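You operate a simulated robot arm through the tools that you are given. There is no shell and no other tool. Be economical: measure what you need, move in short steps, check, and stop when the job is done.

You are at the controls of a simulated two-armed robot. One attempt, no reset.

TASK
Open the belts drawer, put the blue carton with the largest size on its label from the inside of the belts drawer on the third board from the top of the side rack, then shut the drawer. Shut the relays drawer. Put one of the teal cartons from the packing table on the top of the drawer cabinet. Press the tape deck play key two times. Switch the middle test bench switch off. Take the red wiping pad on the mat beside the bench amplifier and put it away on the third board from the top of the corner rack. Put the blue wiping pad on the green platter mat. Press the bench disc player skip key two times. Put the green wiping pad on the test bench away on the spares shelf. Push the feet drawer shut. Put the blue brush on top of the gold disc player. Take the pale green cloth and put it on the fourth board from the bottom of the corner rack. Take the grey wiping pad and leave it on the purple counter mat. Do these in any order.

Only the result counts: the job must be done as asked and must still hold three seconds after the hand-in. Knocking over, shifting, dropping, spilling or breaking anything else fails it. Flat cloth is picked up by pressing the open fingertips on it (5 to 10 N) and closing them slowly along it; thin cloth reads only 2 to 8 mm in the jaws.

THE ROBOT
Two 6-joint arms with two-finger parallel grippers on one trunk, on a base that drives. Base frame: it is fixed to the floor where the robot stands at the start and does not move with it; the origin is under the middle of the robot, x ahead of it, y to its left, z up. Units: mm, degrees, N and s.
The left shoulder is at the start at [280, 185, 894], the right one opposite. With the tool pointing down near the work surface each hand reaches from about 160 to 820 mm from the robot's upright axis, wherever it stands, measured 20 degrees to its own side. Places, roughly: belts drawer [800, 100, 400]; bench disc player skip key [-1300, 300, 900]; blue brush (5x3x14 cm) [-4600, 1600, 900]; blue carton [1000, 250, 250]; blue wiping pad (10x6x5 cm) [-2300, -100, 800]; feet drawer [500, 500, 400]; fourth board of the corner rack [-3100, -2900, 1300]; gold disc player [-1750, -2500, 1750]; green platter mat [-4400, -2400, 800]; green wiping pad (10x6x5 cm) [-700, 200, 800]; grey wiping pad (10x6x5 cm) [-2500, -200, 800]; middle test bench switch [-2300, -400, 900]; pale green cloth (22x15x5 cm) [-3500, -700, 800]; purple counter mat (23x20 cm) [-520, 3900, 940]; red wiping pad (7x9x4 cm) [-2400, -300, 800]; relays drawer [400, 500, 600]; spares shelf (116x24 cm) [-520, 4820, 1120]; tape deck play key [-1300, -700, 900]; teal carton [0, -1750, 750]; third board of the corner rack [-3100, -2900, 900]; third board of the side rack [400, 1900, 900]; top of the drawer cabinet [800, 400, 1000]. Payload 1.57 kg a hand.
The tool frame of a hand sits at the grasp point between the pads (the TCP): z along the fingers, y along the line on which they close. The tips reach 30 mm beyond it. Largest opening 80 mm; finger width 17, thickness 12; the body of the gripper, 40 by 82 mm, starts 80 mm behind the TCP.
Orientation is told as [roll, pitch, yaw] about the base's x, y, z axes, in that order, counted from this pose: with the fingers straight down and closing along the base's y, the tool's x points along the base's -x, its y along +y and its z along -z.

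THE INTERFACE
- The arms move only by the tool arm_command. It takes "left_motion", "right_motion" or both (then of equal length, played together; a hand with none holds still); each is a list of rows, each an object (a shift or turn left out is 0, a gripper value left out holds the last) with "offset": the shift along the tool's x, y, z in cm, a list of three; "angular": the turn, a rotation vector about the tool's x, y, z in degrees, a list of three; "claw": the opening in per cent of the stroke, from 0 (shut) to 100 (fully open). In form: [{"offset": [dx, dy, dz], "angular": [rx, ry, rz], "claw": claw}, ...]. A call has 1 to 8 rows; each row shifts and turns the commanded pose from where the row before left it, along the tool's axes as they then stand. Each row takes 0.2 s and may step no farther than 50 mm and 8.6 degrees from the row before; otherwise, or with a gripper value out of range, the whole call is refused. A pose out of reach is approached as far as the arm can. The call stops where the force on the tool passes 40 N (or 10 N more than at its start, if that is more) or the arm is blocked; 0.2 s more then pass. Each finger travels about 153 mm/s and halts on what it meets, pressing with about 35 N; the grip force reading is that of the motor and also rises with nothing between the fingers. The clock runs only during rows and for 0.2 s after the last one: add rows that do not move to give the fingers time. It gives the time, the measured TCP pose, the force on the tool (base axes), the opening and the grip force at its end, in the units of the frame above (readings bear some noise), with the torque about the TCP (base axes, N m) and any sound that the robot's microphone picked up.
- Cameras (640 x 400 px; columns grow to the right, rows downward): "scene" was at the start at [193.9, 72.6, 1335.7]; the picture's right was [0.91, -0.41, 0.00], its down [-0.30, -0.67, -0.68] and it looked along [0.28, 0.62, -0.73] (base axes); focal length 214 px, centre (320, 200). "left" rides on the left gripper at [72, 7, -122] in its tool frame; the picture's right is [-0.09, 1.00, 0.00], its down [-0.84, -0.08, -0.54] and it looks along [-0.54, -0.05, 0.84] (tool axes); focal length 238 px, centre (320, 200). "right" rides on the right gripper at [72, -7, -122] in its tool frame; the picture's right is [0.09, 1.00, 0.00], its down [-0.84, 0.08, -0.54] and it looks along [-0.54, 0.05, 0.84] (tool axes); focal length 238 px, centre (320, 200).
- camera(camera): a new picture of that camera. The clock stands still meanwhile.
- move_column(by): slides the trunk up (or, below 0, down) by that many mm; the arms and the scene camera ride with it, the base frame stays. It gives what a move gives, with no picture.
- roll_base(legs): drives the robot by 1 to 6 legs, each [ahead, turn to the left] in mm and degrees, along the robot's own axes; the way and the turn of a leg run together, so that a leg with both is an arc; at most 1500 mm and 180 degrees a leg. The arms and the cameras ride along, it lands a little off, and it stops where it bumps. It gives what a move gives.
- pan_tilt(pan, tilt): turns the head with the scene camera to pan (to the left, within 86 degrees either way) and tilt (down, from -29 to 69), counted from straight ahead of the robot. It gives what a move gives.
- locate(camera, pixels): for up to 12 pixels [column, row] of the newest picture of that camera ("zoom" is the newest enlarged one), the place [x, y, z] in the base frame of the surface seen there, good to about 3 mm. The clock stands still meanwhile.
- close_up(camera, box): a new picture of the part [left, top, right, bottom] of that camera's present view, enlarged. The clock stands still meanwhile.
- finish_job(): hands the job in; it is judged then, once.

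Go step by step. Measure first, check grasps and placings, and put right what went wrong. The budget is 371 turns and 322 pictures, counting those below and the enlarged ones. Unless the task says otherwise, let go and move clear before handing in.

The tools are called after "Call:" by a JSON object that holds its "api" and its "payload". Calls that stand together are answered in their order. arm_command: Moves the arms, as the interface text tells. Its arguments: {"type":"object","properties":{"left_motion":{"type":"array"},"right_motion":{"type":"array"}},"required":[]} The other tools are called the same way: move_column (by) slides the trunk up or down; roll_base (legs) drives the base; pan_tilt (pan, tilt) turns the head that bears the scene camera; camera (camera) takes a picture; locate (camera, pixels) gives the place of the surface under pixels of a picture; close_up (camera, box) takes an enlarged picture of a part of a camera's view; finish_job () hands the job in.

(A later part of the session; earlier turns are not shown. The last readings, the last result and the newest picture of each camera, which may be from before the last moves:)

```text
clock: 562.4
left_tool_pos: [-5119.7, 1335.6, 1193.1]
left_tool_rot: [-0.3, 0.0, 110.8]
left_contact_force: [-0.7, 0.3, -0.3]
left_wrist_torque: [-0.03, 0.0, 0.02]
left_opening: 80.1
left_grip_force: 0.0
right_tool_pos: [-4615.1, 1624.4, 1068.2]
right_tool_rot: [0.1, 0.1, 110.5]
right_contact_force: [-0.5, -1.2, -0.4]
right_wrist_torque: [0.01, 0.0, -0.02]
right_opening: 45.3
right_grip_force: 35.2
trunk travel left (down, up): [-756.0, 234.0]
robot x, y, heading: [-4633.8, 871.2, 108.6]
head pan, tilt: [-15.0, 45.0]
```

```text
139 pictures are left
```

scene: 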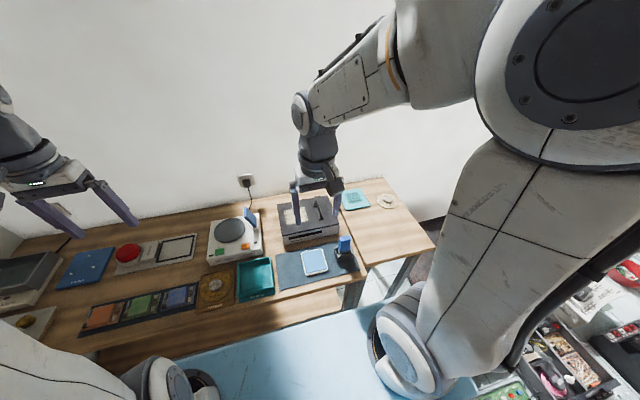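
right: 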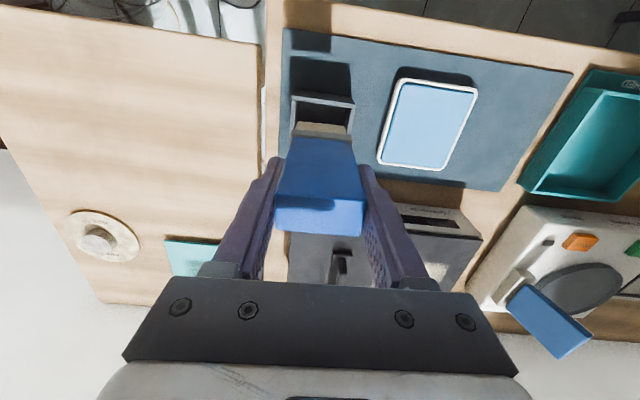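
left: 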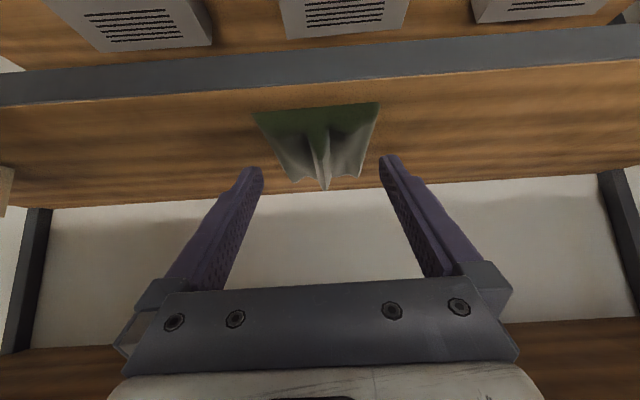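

Call:
{"api": "arm_command", "payload": {"right_motion": [{"offset": [0, 0, -5]}, {"offset": [0, 0, -5]}, {"offset": [4, 0, 0]}, {"offset": [4, 0, 0]}, {"offset": [4, 0, 0]}]}}

Call:
{"api": "roll_base", "payload": {"legs": [[0, 90], [0, 90], [1080, 0], [1080, 0], [990, 0], [0, 90]]}}

Call:
{"api": "roll_base", "payload": {"legs": [[715, 0], [715, 0], [0, -90]]}}

Call:
{"api": "pan_tilt", "payload": {"pan": 0, "tilt": -10}}

Call:
{"api": "camera", "payload": {"camera": "scene"}}

```text
clock: 563.5
left_tool_pos: [-5118.0, 1335.1, 1194.2]
left_tool_rot: [-0.2, 0.1, 110.9]
left_contact_force: [-0.5, -0.1, -0.8]
left_wrist_torque: [0.0, -0.05, 0.02]
left_opening: 80.0
left_grip_force: 0.1
right_tool_pos: [-4571.6, 1512.3, 1167.9]
right_tool_rot: [0.1, 0.1, 110.5]
right_contact_force: [-0.8, -0.5, -0.5]
right_wrist_torque: [0.0, 0.05, 0.0]
right_opening: 45.2
right_grip_force: 34.7
trunk travel left (down, up): [-756.0, 234.0]
robot x, y, heading: [-4632.2, 878.7, 108.5]
head pan, tilt: [-15.0, 45.0]
```

```text
clock: 590.4
left_tool_pos: [-3156.6, -1600.2, 1194.5]
left_tool_rot: [-0.3, 0.1, 21.5]
left_contact_force: [0.1, 0.3, 0.3]
left_wrist_torque: [0.0, -0.02, 0.01]
left_opening: 79.8
left_grip_force: 0.2
right_tool_pos: [-2976.4, -2145.6, 1166.9]
right_tool_rot: [0.1, 0.0, 21.2]
right_contact_force: [0.2, -0.2, 0.1]
right_wrist_torque: [0.03, 0.01, -0.04]
right_opening: 45.4
right_grip_force: 35.0
trunk travel left (down, up): [-756.0, 234.0]
robot x, y, heading: [-3614.7, -2089.1, 18.9]
head pan, tilt: [-15.0, 45.0]
```

```text
clock: 601.6
left_tool_pos: [-1767.8, -2078.3, 1193.5]
left_tool_rot: [-0.3, 0.1, -68.0]
left_contact_force: [-0.1, 0.2, 0.9]
left_wrist_torque: [-0.02, 0.02, -0.01]
left_opening: 80.0
left_grip_force: 0.1
right_tool_pos: [-2312.0, -2263.6, 1167.5]
right_tool_rot: [0.1, 0.0, -68.4]
right_contact_force: [0.5, -0.2, -0.8]
right_wrist_torque: [-0.01, 0.02, -0.01]
right_opening: 45.4
right_grip_force: 35.0
trunk travel left (down, up): [-756.0, 234.0]
robot x, y, heading: [-2260.1, -1626.7, -70.3]
head pan, tilt: [-15.0, 45.0]
```

```text
clock: 602.8
left_tool_pos: [-1768.2, -2078.0, 1193.5]
left_tool_rot: [-0.4, 0.1, -68.1]
left_contact_force: [1.5, 0.6, 1.1]
left_wrist_torque: [0.0, 0.0, -0.01]
left_opening: 79.9
left_grip_force: 0.0
right_tool_pos: [-2312.6, -2263.1, 1168.1]
right_tool_rot: [0.1, 0.0, -68.4]
right_contact_force: [-0.3, -0.4, -1.2]
right_wrist_torque: [-0.01, -0.02, -0.01]
right_opening: 45.3
right_grip_force: 35.1
trunk travel left (down, up): [-756.0, 234.0]
robot x, y, heading: [-2260.7, -1624.1, -70.6]
head pan, tilt: [0.0, -10.0]
```

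```text
138 pictures are left
```

scene: 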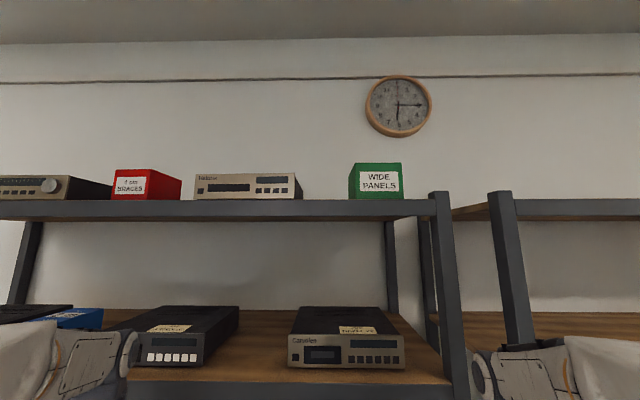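

Call:
{"api": "locate", "payload": {"camera": "scene", "pixels": [[248, 185], [200, 176], [298, 177], [250, 174], [250, 209], [350, 210], [30, 185], [60, 180]]}}

Call:
{"api": "close_up", "payload": {"camera": "scene", "box": [0, 150, 420, 230]}}

```text
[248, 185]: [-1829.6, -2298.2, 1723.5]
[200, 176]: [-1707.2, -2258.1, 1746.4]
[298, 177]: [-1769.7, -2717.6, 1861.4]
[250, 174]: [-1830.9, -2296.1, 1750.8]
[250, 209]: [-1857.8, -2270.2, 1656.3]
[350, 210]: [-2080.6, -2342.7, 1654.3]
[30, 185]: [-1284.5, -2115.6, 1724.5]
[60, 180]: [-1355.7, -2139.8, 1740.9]
```

```text
1.52 times, centred on (210, 190) of scene
```

zoom: 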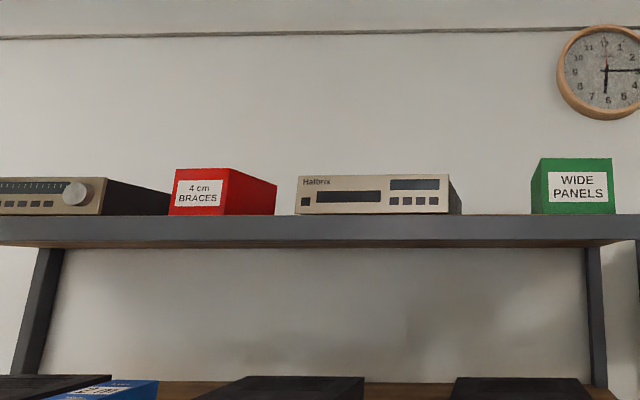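

Call:
{"api": "roll_base", "payload": {"legs": [[0, 90], [350, 0], [0, -91.5]]}}

Call:
{"api": "move_column", "payload": {"by": 232}}

Call:
{"api": "arm_command", "payload": {"right_motion": [{"offset": [0, 0, -5]}, {"offset": [0, 0, -5]}, {"offset": [0, 0, -5]}, {"angular": [0, -8.5, 0]}, {"angular": [0, -8.5, 0]}, {"angular": [0, -8.5, 0]}, {"angular": [0, -8.5, 0]}, {"angular": [0, -8.5, 0]}]}}

Call:
{"api": "arm_command", "payload": {"right_motion": [{"angular": [0, -8.5, 0]}, {"angular": [0, -8.5, 0]}, {"angular": [0, -8.5, 0]}, {"angular": [0, -8.5, 0]}, {"angular": [0, -8.5, 0]}, {}]}}

Call:
{"api": "camera", "payload": {"camera": "right"}}

Call:
{"api": "camera", "payload": {"camera": "scene"}}

```text
clock: 612.8
left_tool_pos: [-1448.8, -1977.1, 1193.3]
left_tool_rot: [-0.3, 0.0, -69.7]
left_contact_force: [0.5, -1.4, -0.5]
left_wrist_torque: [0.0, 0.02, 0.01]
left_opening: 80.0
left_grip_force: 0.1
right_tool_pos: [-1999.1, -2147.6, 1168.5]
right_tool_rot: [0.1, 0.1, -70.0]
right_contact_force: [-0.6, 0.4, -0.2]
right_wrist_torque: [0.06, 0.02, 0.02]
right_opening: 45.2
right_grip_force: 35.2
trunk travel left (down, up): [-756.0, 234.0]
robot x, y, heading: [-1933.1, -1509.0, -72.3]
head pan, tilt: [0.0, -10.0]
```

```text
clock: 615.2
left_tool_pos: [-1449.3, -1977.6, 1425.0]
left_tool_rot: [-0.3, 0.1, -69.7]
left_contact_force: [0.1, -0.1, 0.2]
left_wrist_torque: [-0.02, -0.02, 0.01]
left_opening: 79.9
left_grip_force: 0.0
right_tool_pos: [-1999.0, -2146.7, 1400.3]
right_tool_rot: [0.0, 0.1, -70.0]
right_contact_force: [0.2, 0.2, -1.3]
right_wrist_torque: [0.01, 0.05, 0.0]
right_opening: 45.5
right_grip_force: 34.9
trunk travel left (down, up): [-988.0, 2.0]
robot x, y, heading: [-1931.6, -1509.0, -72.3]
head pan, tilt: [0.0, -10.0]
```

```text
clock: 617.0
left_tool_pos: [-1450.2, -1977.0, 1425.9]
left_tool_rot: [-0.2, 0.1, -69.8]
left_contact_force: [0.0, 0.2, -0.9]
left_wrist_torque: [0.0, -0.01, 0.01]
left_opening: 79.9
left_grip_force: 0.1
right_tool_pos: [-2008.8, -2199.4, 1552.7]
right_tool_rot: [0.2, -42.5, -70.1]
right_contact_force: [0.2, -0.3, -0.6]
right_wrist_torque: [0.01, 0.01, 0.0]
right_opening: 45.2
right_grip_force: 35.4
right hand out of reach, approached as far as the arm can: row 7, 8
trunk travel left (down, up): [-988.0, 2.0]
robot x, y, heading: [-1932.3, -1507.7, -72.0]
head pan, tilt: [0.0, -10.0]
```

```text
clock: 618.4
left_tool_pos: [-1449.9, -1976.8, 1425.8]
left_tool_rot: [-0.3, 0.0, -69.7]
left_contact_force: [0.1, 0.2, -0.3]
left_wrist_torque: [0.01, 0.01, -0.03]
left_opening: 80.2
left_grip_force: 0.1
right_tool_pos: [-2016.6, -2233.5, 1546.7]
right_tool_rot: [0.8, -85.0, -70.7]
right_contact_force: [0.4, 1.2, -0.7]
right_wrist_torque: [0.02, -0.01, 0.01]
right_opening: 45.3
right_grip_force: 34.9
right hand out of reach, approached as far as the arm can: row 1, 2, 3
trunk travel left (down, up): [-988.0, 2.0]
robot x, y, heading: [-1926.1, -1512.5, -72.3]
head pan, tilt: [0.0, -10.0]
```

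```text
136 pictures are left
```

right: 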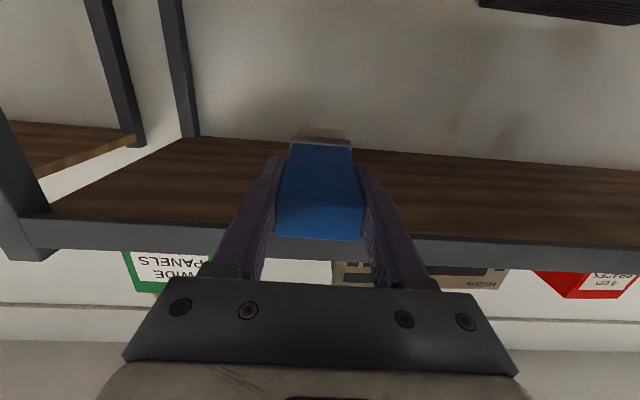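

```text
135 pictures are left
```

scene: 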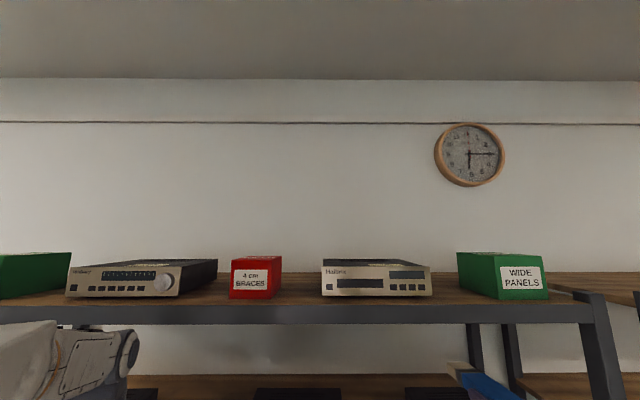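

Call:
{"api": "locate", "payload": {"camera": "scene", "pixels": [[325, 272], [429, 272], [377, 263], [345, 261], [410, 261], [377, 282], [505, 270]]}}

```text
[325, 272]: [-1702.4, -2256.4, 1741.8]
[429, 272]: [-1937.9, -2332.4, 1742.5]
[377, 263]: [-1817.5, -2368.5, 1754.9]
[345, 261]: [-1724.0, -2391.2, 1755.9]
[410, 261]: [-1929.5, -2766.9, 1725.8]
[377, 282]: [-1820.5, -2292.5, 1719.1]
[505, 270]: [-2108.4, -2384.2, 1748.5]
```

Call:
{"api": "roll_base", "payload": {"legs": [[-150, 0]]}}

Call:
{"api": "arm_command", "payload": {"right_motion": [{"offset": [-4.5, 0, 0]}, {"offset": [-4.5, 0, 0]}, {"offset": [-4.5, 0, 0]}, {"offset": [-4.5, 0, 0]}, {"offset": [-4.5, 0, 0]}, {"offset": [-3.5, 0, 0]}, {}]}}

Call:
{"api": "camera", "payload": {"camera": "right"}}

```text
clock: 619.9
left_tool_pos: [-1497.3, -1846.9, 1426.7]
left_tool_rot: [-0.3, -0.1, -70.1]
left_contact_force: [-0.2, 0.6, 1.2]
left_wrist_torque: [-0.03, 0.0, 0.0]
left_opening: 79.8
left_grip_force: 0.0
right_tool_pos: [-2064.3, -2100.7, 1548.6]
right_tool_rot: [-0.6, -85.0, -70.0]
right_contact_force: [-0.1, 0.6, -0.1]
right_wrist_torque: [0.04, 0.01, -0.02]
right_opening: 45.3
right_grip_force: 35.3
trunk travel left (down, up): [-988.0, 2.0]
robot x, y, heading: [-1976.4, -1379.7, -72.4]
head pan, tilt: [0.0, -10.0]
stopped in leg 1: the robot was blocked; the commanded pose is now the measured one
```

```text
clock: 621.5
left_tool_pos: [-1496.0, -1847.5, 1426.7]
left_tool_rot: [-0.3, 0.1, -70.1]
left_contact_force: [-0.6, 0.3, -0.5]
left_wrist_torque: [0.01, 0.0, 0.02]
left_opening: 79.9
left_grip_force: 0.2
right_tool_pos: [-2063.5, -2137.0, 1804.4]
right_tool_rot: [0.1, -85.0, -70.6]
right_contact_force: [0.1, -0.4, -0.6]
right_wrist_torque: [0.05, 0.02, -0.03]
right_opening: 45.4
right_grip_force: 34.3
right hand out of reach, approached as far as the arm can: row 2, 3
trunk travel left (down, up): [-988.0, 2.0]
robot x, y, heading: [-1975.3, -1378.9, -72.3]
head pan, tilt: [0.0, -10.0]
```

```text
134 pictures are left
```

right: 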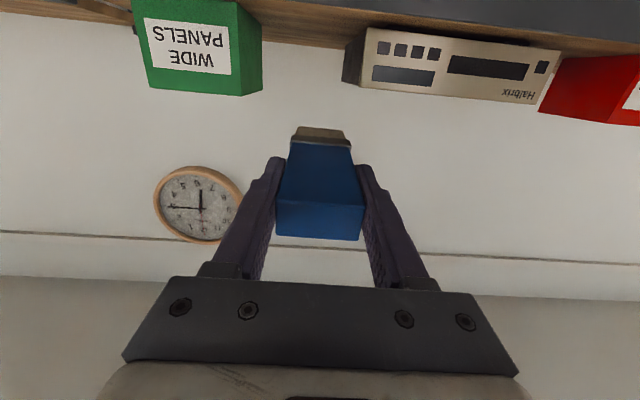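

Call:
{"api": "arm_command", "payload": {"right_motion": [{"offset": [0, 4.6, 0]}, {"offset": [0, 4.6, 0]}, {"offset": [0, 4.6, 0]}, {"offset": [0, 4.6, 0]}, {}]}}

Call:
{"api": "roll_base", "payload": {"legs": [[130, 0]]}}

Call:
{"api": "camera", "payload": {"camera": "right"}}

Call:
{"api": "camera", "payload": {"camera": "scene"}}

```text
clock: 622.6
left_tool_pos: [-1497.1, -1847.1, 1427.0]
left_tool_rot: [-0.3, 0.0, -70.1]
left_contact_force: [0.4, -0.4, 0.2]
left_wrist_torque: [-0.01, -0.04, 0.01]
left_opening: 79.9
left_grip_force: 0.0
right_tool_pos: [-1886.2, -2090.9, 1814.0]
right_tool_rot: [0.1, -85.1, -70.3]
right_contact_force: [0.0, 0.0, -1.2]
right_wrist_torque: [0.0, -0.01, 0.0]
right_opening: 45.0
right_grip_force: 34.9
right hand out of reach, approached as far as the arm can: row 2, 3
trunk travel left (down, up): [-988.0, 2.0]
robot x, y, heading: [-1975.0, -1384.0, -72.5]
head pan, tilt: [0.0, -10.0]
```

```text
clock: 623.9
left_tool_pos: [-1457.0, -1970.8, 1427.1]
left_tool_rot: [-0.3, 0.1, -70.0]
left_contact_force: [0.5, -0.7, 0.0]
left_wrist_torque: [0.0, 0.01, 0.0]
left_opening: 80.2
left_grip_force: 0.0
right_tool_pos: [-1847.0, -2216.6, 1811.8]
right_tool_rot: [-0.2, -84.9, -70.2]
right_contact_force: [0.3, 0.0, -1.2]
right_wrist_torque: [0.01, -0.01, -0.02]
right_opening: 45.3
right_grip_force: 35.0
trunk travel left (down, up): [-988.0, 2.0]
robot x, y, heading: [-1936.4, -1503.9, -72.7]
head pan, tilt: [0.0, -10.0]
```

```text
133 pictures are left
```

right: 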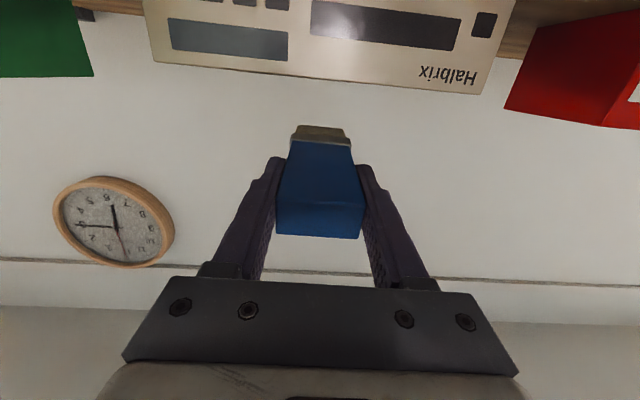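

```text
132 pictures are left
```

scene: 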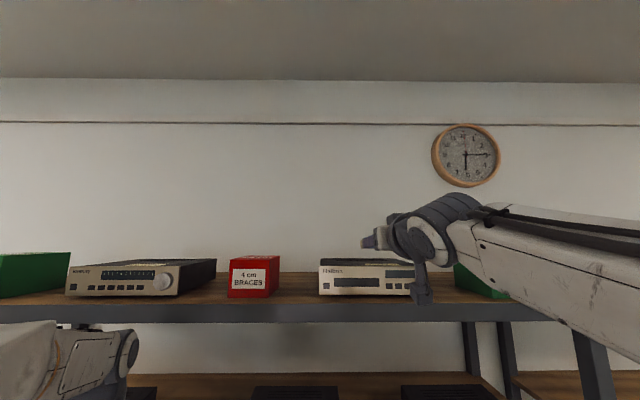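

Call:
{"api": "arm_command", "payload": {"right_motion": [{"offset": [0, 0, 4.7]}, {"offset": [0, 0, 4.7]}, {"offset": [0, 0, 4.7]}, {"offset": [0.8, 0, 0]}, {}]}}

Call:
{"api": "camera", "payload": {"camera": "right"}}

```text
clock: 625.1
left_tool_pos: [-1458.1, -1970.6, 1424.7]
left_tool_rot: [-0.3, 0.0, -70.1]
left_contact_force: [1.0, 0.2, 0.1]
left_wrist_torque: [-0.01, 0.04, 0.04]
left_opening: 79.9
left_grip_force: 0.0
right_tool_pos: [-1801.3, -2345.5, 1792.3]
right_tool_rot: [0.2, -85.0, -70.5]
right_contact_force: [-0.6, 2.5, 0.0]
right_wrist_torque: [0.06, 0.01, -0.03]
right_opening: 45.1
right_grip_force: 34.9
trunk travel left (down, up): [-988.0, 2.0]
robot x, y, heading: [-1937.0, -1499.1, -72.3]
head pan, tilt: [0.0, -10.0]
```

```text
131 pictures are left
```

right: 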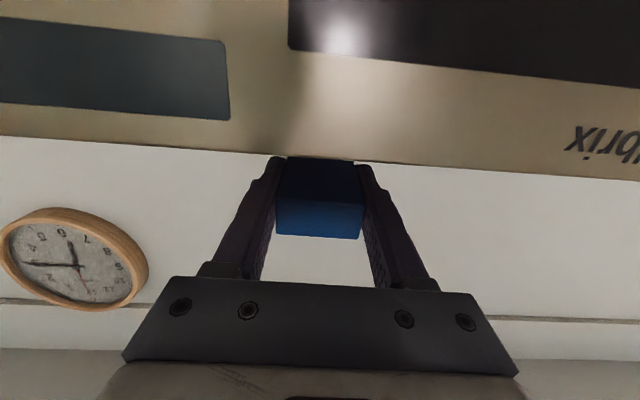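

Call:
{"api": "arm_command", "payload": {"right_motion": [{"offset": [0.5, 0, 0]}, {"offset": [0.4, 0, 0]}, {"offset": [0.3, 0, 0]}, {"offset": [0.3, 0, 0]}, {"offset": [0.3, 0, 0]}]}}

```text
clock: 626.3
left_tool_pos: [-1457.6, -1971.5, 1425.9]
left_tool_rot: [-0.3, 0.0, -70.0]
left_contact_force: [-0.4, -0.6, 0.6]
left_wrist_torque: [0.0, 0.0, 0.02]
left_opening: 79.9
left_grip_force: 0.1
right_tool_pos: [-1800.1, -2345.3, 1774.7]
right_tool_rot: [0.3, -85.0, -70.5]
right_contact_force: [-0.2, -0.1, -1.4]
right_wrist_torque: [0.02, 0.0, 0.0]
right_opening: 45.2
right_grip_force: 35.0
trunk travel left (down, up): [-988.0, 2.0]
robot x, y, heading: [-1937.7, -1504.8, -72.4]
head pan, tilt: [0.0, -10.0]
```

Call:
{"api": "arm_command", "payload": {"right_motion": [{"offset": [0.3, 0, 0]}, {"offset": [0.3, 0, 0]}, {"offset": [0.3, 0, 0]}, {}]}}

Call:
{"api": "camera", "payload": {"camera": "right"}}

```text
clock: 627.3
left_tool_pos: [-1456.7, -1971.0, 1426.1]
left_tool_rot: [-0.4, 0.0, -70.0]
left_contact_force: [0.2, 1.1, -0.3]
left_wrist_torque: [-0.03, 0.02, 0.01]
left_opening: 80.1
left_grip_force: 0.1
right_tool_pos: [-1800.4, -2344.5, 1768.0]
right_tool_rot: [0.1, -85.2, -70.4]
right_contact_force: [-0.5, -1.1, 9.4]
right_wrist_torque: [-1.1, -0.39, 0.0]
right_opening: 45.3
right_grip_force: 35.2
trunk travel left (down, up): [-988.0, 2.0]
robot x, y, heading: [-1933.7, -1501.5, -72.2]
head pan, tilt: [0.0, -10.0]
```

```text
130 pictures are left
```

right: 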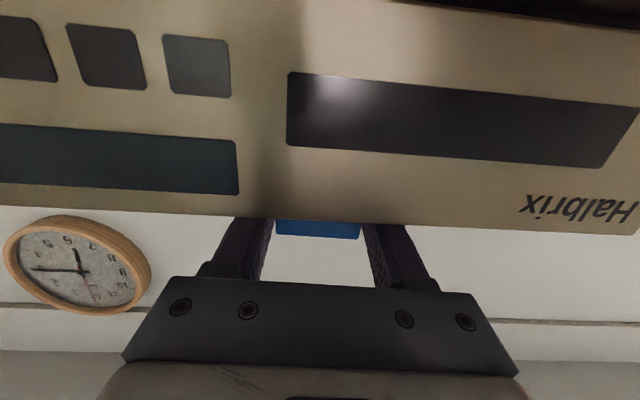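

Call:
{"api": "arm_command", "payload": {"right_motion": [{"offset": [0.2, 0, 0]}, {"claw": 62}, {"claw": 75}, {}, {"offset": [0, 0, -4]}, {"offset": [0, 0, -4.5]}, {"offset": [-1, 0, -4.5]}, {"offset": [-3, 0, -3]}]}}

Call:
{"api": "pan_tilt", "payload": {"pan": 5, "tilt": -12}}

Call:
{"api": "camera", "payload": {"camera": "scene"}}

Call:
{"api": "camera", "payload": {"camera": "right"}}

```text
clock: 629.1
left_tool_pos: [-1455.9, -1971.5, 1425.9]
left_tool_rot: [-0.3, -0.1, -70.1]
left_contact_force: [0.6, 0.3, 0.1]
left_wrist_torque: [-0.04, -0.05, -0.03]
left_opening: 79.9
left_grip_force: 0.0
right_tool_pos: [-1846.9, -2205.3, 1821.5]
right_tool_rot: [-0.2, -84.8, -69.9]
right_contact_force: [-0.4, -0.6, -0.1]
right_wrist_torque: [0.03, -0.02, 0.0]
right_opening: 60.0
right_grip_force: 0.1
right hand out of reach, approached as far as the arm can: row 8
trunk travel left (down, up): [-988.0, 2.0]
robot x, y, heading: [-1935.7, -1500.9, -72.7]
head pan, tilt: [0.0, -10.0]
```

```text
clock: 629.8
left_tool_pos: [-1456.5, -1971.3, 1425.6]
left_tool_rot: [-0.3, 0.1, -70.0]
left_contact_force: [0.1, 0.2, -0.5]
left_wrist_torque: [0.01, 0.0, 0.0]
left_opening: 80.1
left_grip_force: 0.0
right_tool_pos: [-1847.6, -2206.5, 1820.3]
right_tool_rot: [-0.2, -85.0, -70.2]
right_contact_force: [0.7, -0.4, 0.5]
right_wrist_torque: [-0.01, 0.0, 0.0]
right_opening: 59.9
right_grip_force: 0.0
trunk travel left (down, up): [-988.0, 2.0]
robot x, y, heading: [-1935.2, -1502.0, -72.7]
head pan, tilt: [5.0, -12.0]
```

```text
129 pictures are left
```

scene: 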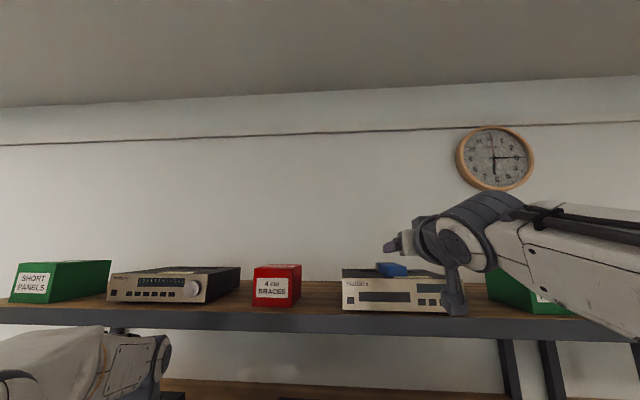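

```text
128 pictures are left
```

right: 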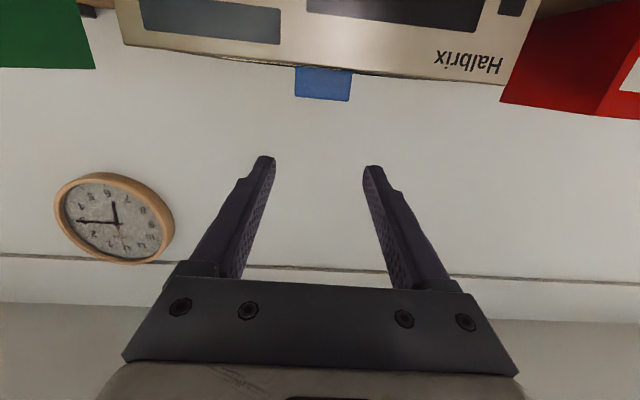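

Call:
{"api": "arm_command", "payload": {"right_motion": [{"angular": [0, 8.5, 0]}, {"angular": [0, 8.5, 0]}, {"angular": [0, 8.5, 0]}, {"angular": [0, 8.5, 0]}, {"angular": [0, 8.5, 0]}, {"angular": [0, 8.5, 0]}, {"angular": [0, 8.5, 0]}, {"angular": [0, 8.5, 0]}]}}

Call:
{"api": "arm_command", "payload": {"right_motion": [{"angular": [0, 8.5, 0], "claw": 100}, {"angular": [0, 8.5, 0]}, {"offset": [0, 0, 5]}, {"offset": [0, 0, 5]}, {"offset": [0, 0, 5]}, {"offset": [0, 0, 5]}, {"offset": [0, 0, 5]}]}}

```text
clock: 631.6
left_tool_pos: [-1458.1, -1971.8, 1425.8]
left_tool_rot: [-0.4, 0.0, -70.1]
left_contact_force: [0.2, -0.6, 0.1]
left_wrist_torque: [0.04, 0.01, 0.01]
left_opening: 80.0
left_grip_force: 0.0
right_tool_pos: [-1869.8, -2162.3, 1709.7]
right_tool_rot: [0.0, -17.1, -70.3]
right_contact_force: [-0.2, -0.6, 0.2]
right_wrist_torque: [0.02, -0.01, -0.03]
right_opening: 59.9
right_grip_force: 0.1
right hand out of reach, approached as far as the arm can: row 5, 6, 7, 8
trunk travel left (down, up): [-988.0, 2.0]
robot x, y, heading: [-1933.6, -1499.7, -72.5]
head pan, tilt: [5.0, -12.0]
```

```text
clock: 633.2
left_tool_pos: [-1456.4, -1972.0, 1426.0]
left_tool_rot: [-0.2, 0.0, -70.0]
left_contact_force: [0.7, 0.5, -0.1]
left_wrist_torque: [0.01, -0.01, -0.01]
left_opening: 80.1
left_grip_force: 0.1
right_tool_pos: [-1878.3, -2139.1, 1389.8]
right_tool_rot: [0.0, 0.0, -70.2]
right_contact_force: [-0.1, -0.2, 0.5]
right_wrist_torque: [0.02, 0.0, -0.01]
right_opening: 79.9
right_grip_force: 0.1
right hand out of reach, approached as far as the arm can: row 1, 2
trunk travel left (down, up): [-988.0, 2.0]
robot x, y, heading: [-1938.4, -1503.1, -72.5]
head pan, tilt: [5.0, -12.0]
```

Call:
{"api": "move_column", "payload": {"by": -232}}

Call:
{"api": "roll_base", "payload": {"legs": [[0, -90], [910, 0], [910, 0], [0, -90], [1040, 0], [1040, 0]]}}

Call:
{"api": "roll_base", "payload": {"legs": [[0, -90], [960, 0], [960, 0], [0, -90]]}}

Call:
{"api": "pan_tilt", "payload": {"pan": -15, "tilt": 45}}

Call:
{"api": "camera", "payload": {"camera": "scene"}}

```text
clock: 635.6
left_tool_pos: [-1456.0, -1971.7, 1194.4]
left_tool_rot: [-0.4, 0.0, -70.0]
left_contact_force: [0.0, -0.3, 0.7]
left_wrist_torque: [0.01, 0.01, 0.03]
left_opening: 80.1
left_grip_force: 0.0
right_tool_pos: [-1879.5, -2139.4, 1158.4]
right_tool_rot: [0.0, 0.0, -70.3]
right_contact_force: [0.6, -0.7, 0.2]
right_wrist_torque: [0.02, 0.0, -0.01]
right_opening: 80.1
right_grip_force: 0.1
trunk travel left (down, up): [-756.0, 234.0]
robot x, y, heading: [-1935.2, -1503.7, -72.4]
head pan, tilt: [5.0, -12.0]
```

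```text
clock: 662.3
left_tool_pos: [-4806.0, 367.7, 1194.0]
left_tool_rot: [-0.3, -0.1, 110.7]
left_contact_force: [0.7, 1.0, 0.7]
left_wrist_torque: [0.0, -0.02, 0.0]
left_opening: 79.9
left_grip_force: 0.0
right_tool_pos: [-4387.0, 541.1, 1158.6]
right_tool_rot: [0.0, 0.0, 110.4]
right_contact_force: [0.1, -0.3, 0.0]
right_wrist_torque: [-0.06, 0.05, -0.01]
right_opening: 80.0
right_grip_force: 0.0
trunk travel left (down, up): [-756.0, 234.0]
robot x, y, heading: [-4318.8, -96.8, 108.1]
head pan, tilt: [5.0, -12.0]
```

```text
clock: 677.6
left_tool_pos: [-1822.2, 524.7, 1191.7]
left_tool_rot: [-0.5, 0.3, -19.6]
left_contact_force: [-0.4, 0.8, -0.3]
left_wrist_torque: [0.0, -0.01, 0.01]
left_opening: 80.0
left_grip_force: 0.1
right_tool_pos: [-1965.9, 93.6, 1159.5]
right_tool_rot: [-0.3, 0.0, -19.9]
right_contact_force: [-0.8, 1.3, -0.7]
right_wrist_torque: [-0.02, -0.04, 0.04]
right_opening: 80.1
right_grip_force: 0.1
trunk travel left (down, up): [-756.0, 234.0]
robot x, y, heading: [-2484.1, 473.4, -19.0]
head pan, tilt: [5.0, -12.0]
stopped in leg 4: the robot was blocked; the commanded pose is now the measured one
```

```text
clock: 678.9
left_tool_pos: [-1820.7, 523.8, 1190.1]
left_tool_rot: [-0.5, 0.2, -19.8]
left_contact_force: [0.3, 0.3, 0.0]
left_wrist_torque: [0.01, -0.01, 0.01]
left_opening: 80.1
left_grip_force: 0.1
right_tool_pos: [-1966.3, 92.9, 1159.2]
right_tool_rot: [-0.3, 0.0, -20.1]
right_contact_force: [0.3, -0.4, -0.1]
right_wrist_torque: [-0.01, 0.02, 0.01]
right_opening: 80.2
right_grip_force: 0.1
trunk travel left (down, up): [-756.0, 234.0]
robot x, y, heading: [-2485.7, 475.1, -19.0]
head pan, tilt: [-15.0, 45.0]
```

```text
127 pictures are left
```

scene: 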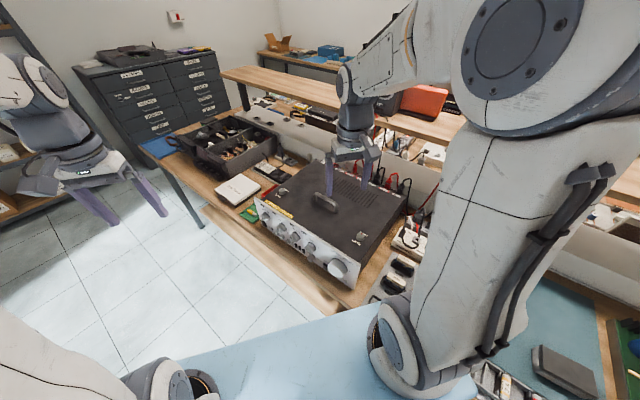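

Call:
{"api": "roll_base", "payload": {"legs": [[-120, 0], [0, -52]]}}

Call:
{"api": "camera", "payload": {"camera": "scene"}}

```text
clock: 682.5
left_tool_pos: [-2148.9, 23.1, 1190.9]
left_tool_rot: [-0.5, 0.2, -71.7]
left_contact_force: [0.3, -0.3, 0.1]
left_wrist_torque: [0.03, 0.01, 0.01]
left_opening: 79.8
left_grip_force: 0.0
right_tool_pos: [-2577.3, -128.1, 1159.2]
right_tool_rot: [-0.3, 0.0, -72.0]
right_contact_force: [0.5, -0.5, 0.0]
right_wrist_torque: [-0.01, 0.02, -0.01]
right_opening: 80.1
right_grip_force: 0.0
trunk travel left (down, up): [-756.0, 234.0]
robot x, y, heading: [-2595.6, 514.1, -71.0]
head pan, tilt: [-15.0, 45.0]
```

```text
126 pictures are left
```

scene: 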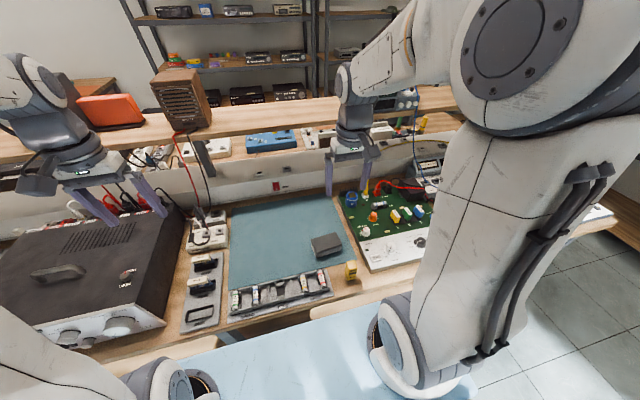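

Call:
{"api": "close_up", "payload": {"camera": "scene", "box": [295, 220, 365, 270]}}

Call:
{"api": "locate", "payload": {"camera": "zoom", "pixels": [[150, 145], [365, 105], [425, 220], [205, 265], [290, 185]]}}

```text
8.00 times, centred on (330, 245) of scene
```

zoom: 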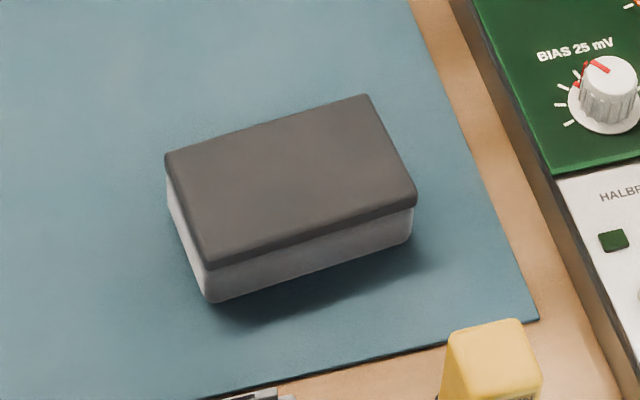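

```text
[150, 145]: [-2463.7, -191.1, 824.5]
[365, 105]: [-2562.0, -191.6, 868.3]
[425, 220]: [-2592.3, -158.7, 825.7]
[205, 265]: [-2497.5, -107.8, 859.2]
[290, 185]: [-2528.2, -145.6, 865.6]
```

Call:
{"api": "arm_command", "payload": {"right_motion": [{"angular": [0, 0, -8.5]}, {"angular": [0, 0, -8.5]}, {"angular": [0, 0, -8.5]}, {"angular": [0, 0, -8.5]}, {"angular": [0, 0, -8.5]}, {"angular": [0, 0, -8.5]}, {"angular": [0, 0, -8.5]}, {"angular": [0, 0, -8.5]}]}}

Call:
{"api": "arm_command", "payload": {"right_motion": [{"angular": [0, 0, -8.5]}, {"angular": [0, 0, -8.5]}, {"angular": [0, 0, -8.5]}, {"angular": [0, 0, -2.5]}, {"offset": [-3.2, -4, 0]}, {}]}}

```text
clock: 684.3
left_tool_pos: [-2148.9, 24.5, 1190.4]
left_tool_rot: [-0.6, 0.3, -71.8]
left_contact_force: [-0.5, 0.5, 0.3]
left_wrist_torque: [-0.02, -0.04, 0.02]
left_opening: 80.1
left_grip_force: 0.0
right_tool_pos: [-2577.2, -127.1, 1159.6]
right_tool_rot: [-0.1, 0.4, -3.8]
right_contact_force: [0.1, 0.3, 0.3]
right_wrist_torque: [0.03, 0.0, -0.02]
right_opening: 79.9
right_grip_force: 0.0
trunk travel left (down, up): [-756.0, 234.0]
robot x, y, heading: [-2594.4, 514.5, -71.1]
head pan, tilt: [-15.0, 45.0]
```

```text
refused: row 5 steps farther than a row can; nothing moved
```

Call:
{"api": "arm_command", "payload": {"right_motion": [{"angular": [0, 0, -8.5]}, {"angular": [0, 0, -8.5]}, {"angular": [0, 0, -8.5]}, {"angular": [0, 0, -2.5]}, {"offset": [-1.6, -2, 4]}, {"offset": [-1.6, -2, 4]}, {"offset": [0, 0, 5]}, {"offset": [0, 0, 5]}]}}

Call:
{"api": "camera", "payload": {"camera": "right"}}

```text
clock: 686.1
left_tool_pos: [-2149.4, 24.8, 1191.6]
left_tool_rot: [-0.6, 0.3, -71.7]
left_contact_force: [0.8, 0.2, -0.1]
left_wrist_torque: [-0.03, 0.01, -0.01]
left_opening: 79.9
left_grip_force: 0.1
right_tool_pos: [-2533.0, -153.8, 979.7]
right_tool_rot: [0.0, 0.3, 24.0]
right_contact_force: [-0.5, 0.5, 0.6]
right_wrist_torque: [-0.02, 0.01, -0.02]
right_opening: 80.1
right_grip_force: 0.1
trunk travel left (down, up): [-756.0, 234.0]
robot x, y, heading: [-2600.3, 516.2, -70.8]
head pan, tilt: [-15.0, 45.0]
```

```text
124 pictures are left
```

right: 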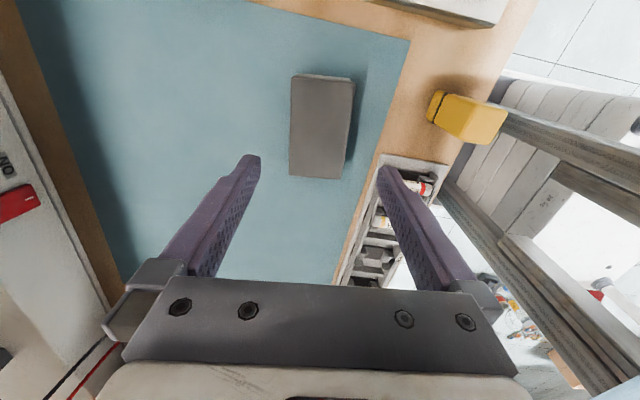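

Call:
{"api": "arm_command", "payload": {"right_motion": [{"offset": [0, 0, 4.1]}, {"offset": [0, 0, 4.1]}, {"offset": [0, 0, 4.1]}, {"claw": 0}, {}, {}, {"offset": [0, 0, -4]}, {"offset": [0, 0, -5]}]}}

Call:
{"api": "camera", "payload": {"camera": "right"}}

```text
clock: 687.9
left_tool_pos: [-2150.2, 23.1, 1191.5]
left_tool_rot: [-0.5, 0.2, -71.8]
left_contact_force: [-1.0, -0.1, -0.6]
left_wrist_torque: [0.03, 0.04, 0.0]
left_opening: 80.1
left_grip_force: 0.0
right_tool_pos: [-2533.4, -151.1, 944.5]
right_tool_rot: [0.0, 0.4, 23.9]
right_contact_force: [0.1, -0.1, -0.4]
right_wrist_torque: [0.02, 0.01, 0.0]
right_opening: 59.4
right_grip_force: 34.6
trunk travel left (down, up): [-756.0, 234.0]
robot x, y, heading: [-2601.8, 512.4, -71.0]
head pan, tilt: [-15.0, 45.0]
```

```text
123 pictures are left
```

right: 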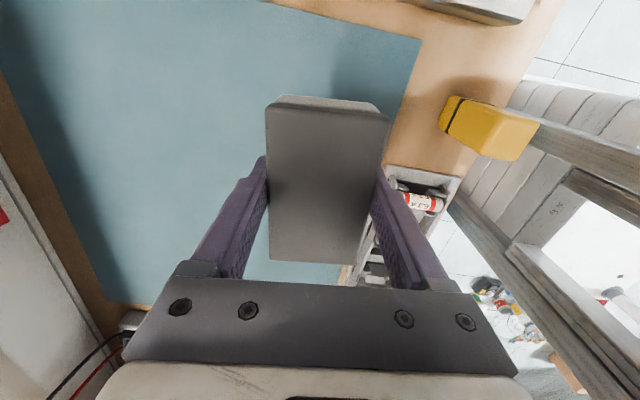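

Call:
{"api": "arm_command", "payload": {"right_motion": [{"offset": [0, 0, -5]}, {"offset": [0, 0, -5]}, {"offset": [0, 4.5, -2]}, {"offset": [0, 4.5, 0]}, {"offset": [0, 4.5, 0]}, {}]}}

Call:
{"api": "roll_base", "payload": {"legs": [[0, 89], [1185, 0], [1185, 0], [0, -90], [640, 0], [0, -90]]}}

Call:
{"api": "pan_tilt", "payload": {"pan": 15, "tilt": 45}}

Call:
{"api": "camera", "payload": {"camera": "scene"}}

```text
clock: 689.3
left_tool_pos: [-2149.9, 23.6, 1191.5]
left_tool_rot: [-0.6, 0.2, -71.7]
left_contact_force: [-0.4, -0.4, -0.6]
left_wrist_torque: [-0.02, 0.0, 0.0]
left_opening: 79.6
left_grip_force: 0.1
right_tool_pos: [-2586.9, -27.6, 1066.0]
right_tool_rot: [0.0, 0.3, 23.9]
right_contact_force: [0.7, 0.2, 0.4]
right_wrist_torque: [-0.01, 0.01, 0.0]
right_opening: 59.4
right_grip_force: 34.2
trunk travel left (down, up): [-756.0, 234.0]
robot x, y, heading: [-2595.5, 513.3, -71.0]
head pan, tilt: [-15.0, 45.0]
```

```text
clock: 705.8
left_tool_pos: [225.6, 1556.5, 1191.8]
left_tool_rot: [-0.4, 1.0, 4.3]
left_contact_force: [-17.1, -8.9, 7.1]
left_wrist_torque: [1.15, -2.22, -0.06]
left_opening: 79.8
left_grip_force: 0.1
right_tool_pos: [173.6, 1119.0, 1067.2]
right_tool_rot: [0.0, 0.3, 99.4]
right_contact_force: [0.4, 0.3, -0.6]
right_wrist_torque: [-0.03, 0.03, 0.01]
right_opening: 59.1
right_grip_force: 34.7
trunk travel left (down, up): [-756.0, 234.0]
robot x, y, heading: [-351.8, 1243.1, 4.6]
head pan, tilt: [-15.0, 45.0]
stopped in leg 4: the force on the tool passed its limit at 98 N (the readings are from after the stop); the commanded pose is now the measured one
```

```text
clock: 706.8
left_tool_pos: [227.4, 1556.7, 1191.9]
left_tool_rot: [-0.4, 1.1, 4.3]
left_contact_force: [-26.0, -13.1, 9.7]
left_wrist_torque: [1.64, -3.2, -0.02]
left_opening: 79.9
left_grip_force: 0.1
right_tool_pos: [174.1, 1119.1, 1068.0]
right_tool_rot: [-0.1, 0.4, 99.5]
right_contact_force: [0.2, -0.2, -0.3]
right_wrist_torque: [0.03, 0.01, 0.0]
right_opening: 59.3
right_grip_force: 34.7
trunk travel left (down, up): [-756.0, 234.0]
robot x, y, heading: [-352.4, 1248.8, 4.4]
head pan, tilt: [15.0, 45.0]
```

```text
122 pictures are left
```

scene: 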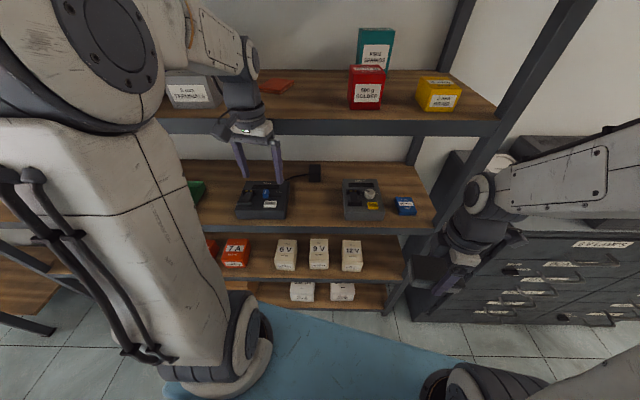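

Call:
{"api": "roll_base", "payload": {"legs": [[-200, 0]]}}

Call:
{"api": "camera", "payload": {"camera": "scene"}}

```text
clock: 708.4
left_tool_pos: [27.5, 1541.8, 1190.4]
left_tool_rot: [-0.5, 1.1, 4.1]
left_contact_force: [1.2, 0.8, -0.1]
left_wrist_torque: [-0.01, 0.0, -0.02]
left_opening: 79.8
left_grip_force: 0.0
right_tool_pos: [-25.7, 1103.8, 1066.3]
right_tool_rot: [0.1, 0.3, 99.3]
right_contact_force: [-0.2, 0.6, 0.0]
right_wrist_torque: [0.01, 0.03, 0.02]
right_opening: 59.0
right_grip_force: 34.8
trunk travel left (down, up): [-756.0, 234.0]
robot x, y, heading: [-554.2, 1231.0, 4.5]
head pan, tilt: [15.0, 45.0]
```

```text
121 pictures are left
```

scene: 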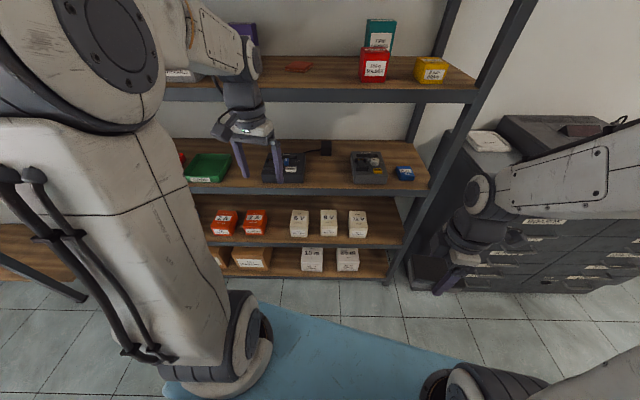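

Call:
{"api": "roll_base", "payload": {"legs": [[0, -60], [715, 0], [0, -106.6]]}}

Call:
{"api": "camera", "payload": {"camera": "scene"}}

```text
clock: 719.4
left_tool_pos: [-637.8, 205.5, 1191.5]
left_tool_rot: [-0.5, 1.1, -162.0]
left_contact_force: [0.3, -0.5, -0.1]
left_wrist_torque: [-0.02, 0.0, -0.01]
left_opening: 79.8
left_grip_force: 0.1
right_tool_pos: [-690.2, 642.3, 1066.9]
right_tool_rot: [0.1, 0.2, -66.8]
right_contact_force: [0.0, 0.6, -1.2]
right_wrist_torque: [-0.01, 0.01, 0.03]
right_opening: 59.4
right_grip_force: 35.1
trunk travel left (down, up): [-756.0, 234.0]
robot x, y, heading: [-147.5, 647.0, -161.9]
head pan, tilt: [15.0, 45.0]
```

```text
120 pictures are left
```

scene: 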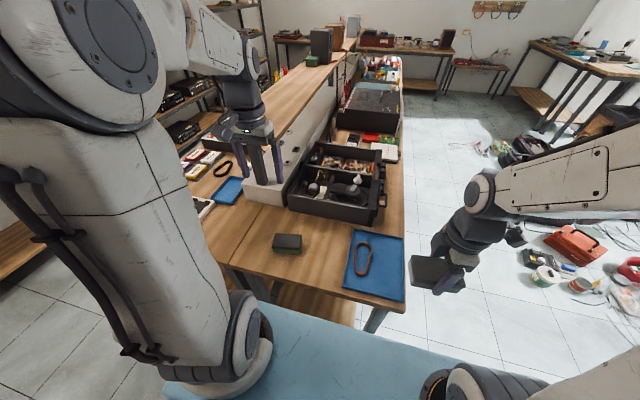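

Call:
{"api": "close_up", "payload": {"camera": "scene", "box": [262, 225, 312, 262]}}

Call:
{"api": "locate", "payload": {"camera": "zoom", "pixels": [[170, 115], [500, 120], [510, 220], [155, 215], [320, 165]]}}

Call:
{"api": "camera", "payload": {"camera": "left"}}

```text
10.81 times, centred on (287, 244) of scene
```

zoom: 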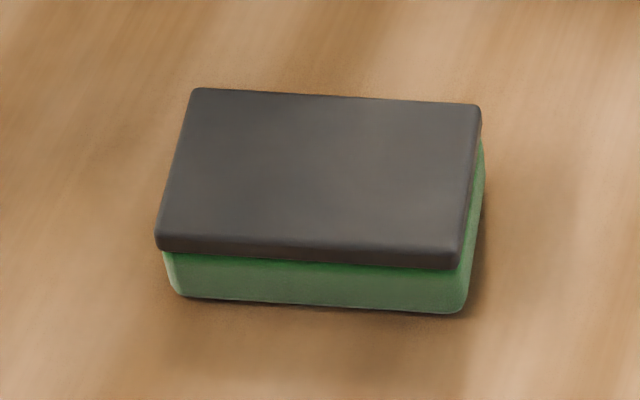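

```text
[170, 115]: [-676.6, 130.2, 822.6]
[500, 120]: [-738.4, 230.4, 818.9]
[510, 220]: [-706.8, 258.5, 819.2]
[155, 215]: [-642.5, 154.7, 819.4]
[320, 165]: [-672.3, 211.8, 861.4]
```

```text
118 pictures are left
```

left: 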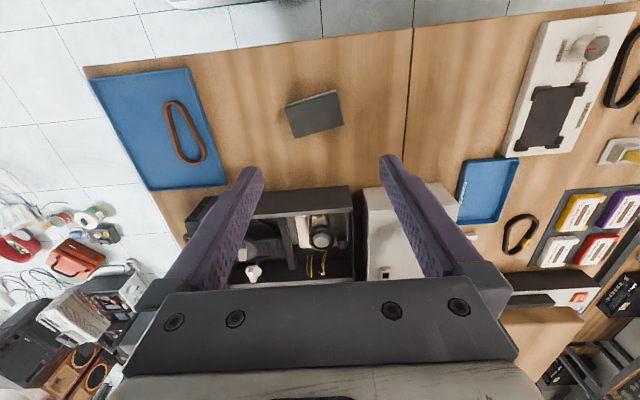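

Call:
{"api": "locate", "payload": {"camera": "zoom", "pixels": [[198, 95], [475, 108], [456, 255], [162, 240], [320, 175]]}}

```text
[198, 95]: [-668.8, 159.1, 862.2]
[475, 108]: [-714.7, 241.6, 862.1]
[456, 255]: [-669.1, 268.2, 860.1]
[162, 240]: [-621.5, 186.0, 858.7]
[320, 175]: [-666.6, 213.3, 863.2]
```

Call:
{"api": "arm_command", "payload": {"left_motion": [{"angular": [0, 0, 8.5]}, {"angular": [0, 0, 8.5]}, {"angular": [0, 0, 8.5]}, {"angular": [0, 0, 8.5]}, {"angular": [0, 0, 8.5]}, {"angular": [0, 0, 8.5]}, {"angular": [0, 0, 8.5]}, {"angular": [0, 0, 8.5]}]}}

Call:
{"api": "arm_command", "payload": {"left_motion": [{"angular": [0, 0, 8.5]}, {"angular": [0, 0, 2]}, {"offset": [-2.2, 2.25, 3]}, {"offset": [0, 0, 5]}, {"offset": [0, 0, 5]}, {"offset": [0, 0, 5]}, {}]}}

Call:
{"api": "camera", "payload": {"camera": "left"}}

```text
clock: 721.2
left_tool_pos: [-638.9, 204.9, 1191.0]
left_tool_rot: [-1.2, 0.0, 129.9]
left_contact_force: [-0.3, 0.2, 0.3]
left_wrist_torque: [-0.01, 0.02, -0.03]
left_opening: 80.0
left_grip_force: 0.1
right_tool_pos: [-689.7, 642.5, 1065.4]
right_tool_rot: [0.0, 0.3, -66.8]
right_contact_force: [0.2, 0.0, -0.2]
right_wrist_torque: [0.01, 0.0, -0.03]
right_opening: 59.5
right_grip_force: 35.1
trunk travel left (down, up): [-756.0, 234.0]
robot x, y, heading: [-149.6, 644.7, -161.7]
head pan, tilt: [15.0, 45.0]
```

```text
clock: 722.8
left_tool_pos: [-664.8, 215.0, 1010.1]
left_tool_rot: [-1.3, -0.3, 119.4]
left_contact_force: [-0.5, -0.4, -0.2]
left_wrist_torque: [-0.01, 0.04, 0.01]
left_opening: 80.0
left_grip_force: 0.1
right_tool_pos: [-690.4, 643.8, 1066.5]
right_tool_rot: [0.1, 0.3, -66.8]
right_contact_force: [-0.3, 0.7, 0.7]
right_wrist_torque: [-0.01, -0.03, 0.0]
right_opening: 59.6
right_grip_force: 35.1
trunk travel left (down, up): [-756.0, 234.0]
robot x, y, heading: [-146.7, 644.7, -161.9]
head pan, tilt: [15.0, 45.0]
```

```text
117 pictures are left
```

left: 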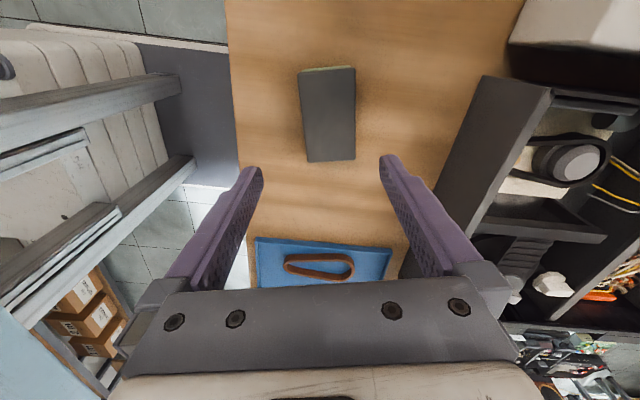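

Call:
{"api": "arm_command", "payload": {"left_motion": [{"offset": [0.4, 0.4, 4.5]}, {"offset": [0, 0, 4.5]}, {"offset": [0, 0, 4]}, {"offset": [0, 0, 2.3]}, {"claw": 0}, {}, {}, {"offset": [0, 0, -4.5]}]}}

Call:
{"api": "camera", "payload": {"camera": "left"}}

```text
clock: 724.6
left_tool_pos: [-664.8, 211.6, 901.4]
left_tool_rot: [-1.2, -0.4, 119.5]
left_contact_force: [0.1, -0.7, -1.4]
left_wrist_torque: [0.01, 0.01, 0.01]
left_opening: 59.4
left_grip_force: 35.0
right_tool_pos: [-690.3, 643.8, 1066.6]
right_tool_rot: [0.1, 0.3, -66.8]
right_contact_force: [0.7, 0.6, -0.9]
right_wrist_torque: [0.01, -0.01, 0.0]
right_opening: 59.2
right_grip_force: 35.2
trunk travel left (down, up): [-756.0, 234.0]
robot x, y, heading: [-147.8, 648.5, -161.3]
head pan, tilt: [15.0, 45.0]
```

```text
116 pictures are left
```

left: 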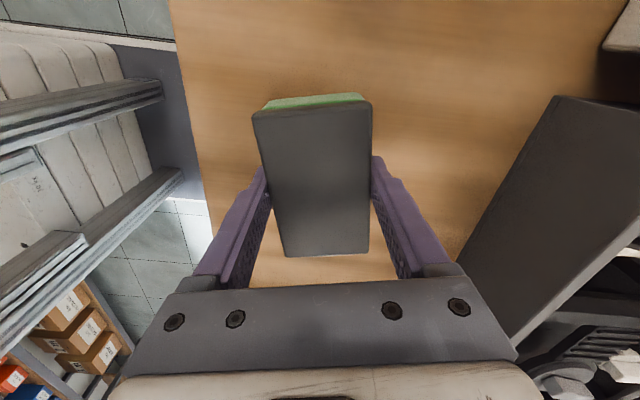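

Call:
{"api": "arm_command", "payload": {"left_motion": [{"offset": [0, 0, -5]}, {"offset": [0, 0, -5]}, {"offset": [0, 0, -5]}, {"offset": [0, 0, -3]}]}}

Call:
{"api": "roll_base", "payload": {"legs": [[0, -90], [1000, 0]]}}

Call:
{"api": "pan_tilt", "payload": {"pan": -10, "tilt": 20}}

Call:
{"api": "camera", "payload": {"camera": "scene"}}

```text
clock: 725.6
left_tool_pos: [-668.2, 209.5, 1081.5]
left_tool_rot: [-1.3, -0.2, 119.5]
left_contact_force: [-0.9, -0.4, 0.1]
left_wrist_torque: [0.02, -0.02, 0.01]
left_opening: 59.3
left_grip_force: 34.7
right_tool_pos: [-690.2, 643.2, 1067.0]
right_tool_rot: [0.1, 0.3, -66.8]
right_contact_force: [1.1, 0.6, -0.2]
right_wrist_torque: [-0.01, 0.0, -0.01]
right_opening: 59.4
right_grip_force: 35.1
trunk travel left (down, up): [-756.0, 234.0]
robot x, y, heading: [-145.2, 645.7, -161.9]
head pan, tilt: [15.0, 45.0]
```

```text
clock: 734.6
left_tool_pos: [-874.7, 2120.1, 1081.5]
left_tool_rot: [-1.2, -0.2, 28.6]
left_contact_force: [-0.2, 0.3, -0.7]
left_wrist_torque: [0.02, -0.01, 0.0]
left_opening: 59.5
left_grip_force: 35.0
right_tool_pos: [-440.6, 2134.7, 1065.5]
right_tool_rot: [0.1, 0.3, -157.9]
right_contact_force: [-0.3, -0.6, -0.6]
right_wrist_torque: [0.01, 0.0, 0.01]
right_opening: 59.5
right_grip_force: 34.5
trunk travel left (down, up): [-756.0, 234.0]
robot x, y, heading: [-444.7, 1593.7, 107.2]
head pan, tilt: [15.0, 45.0]
```

```text
clock: 735.5
left_tool_pos: [-875.7, 2120.5, 1081.4]
left_tool_rot: [-1.2, -0.3, 28.6]
left_contact_force: [-0.9, 0.3, 0.0]
left_wrist_torque: [0.02, -0.01, -0.03]
left_opening: 59.2
left_grip_force: 34.6
right_tool_pos: [-439.7, 2133.3, 1066.9]
right_tool_rot: [0.2, 0.3, -157.8]
right_contact_force: [0.2, 1.0, -0.8]
right_wrist_torque: [0.02, 0.02, 0.01]
right_opening: 59.3
right_grip_force: 34.9
trunk travel left (down, up): [-756.0, 234.0]
robot x, y, heading: [-446.6, 1594.2, 107.1]
head pan, tilt: [-10.0, 20.0]
```

```text
115 pictures are left
```

scene: 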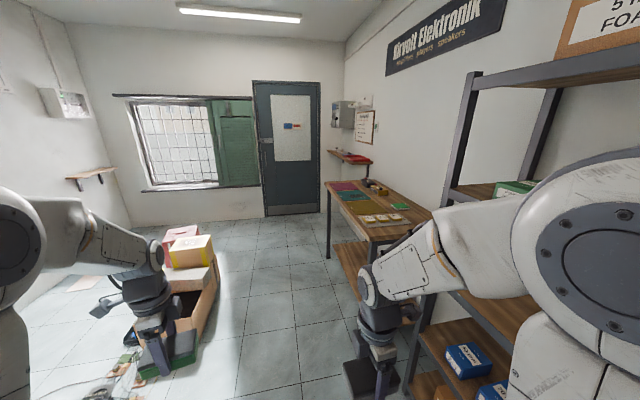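

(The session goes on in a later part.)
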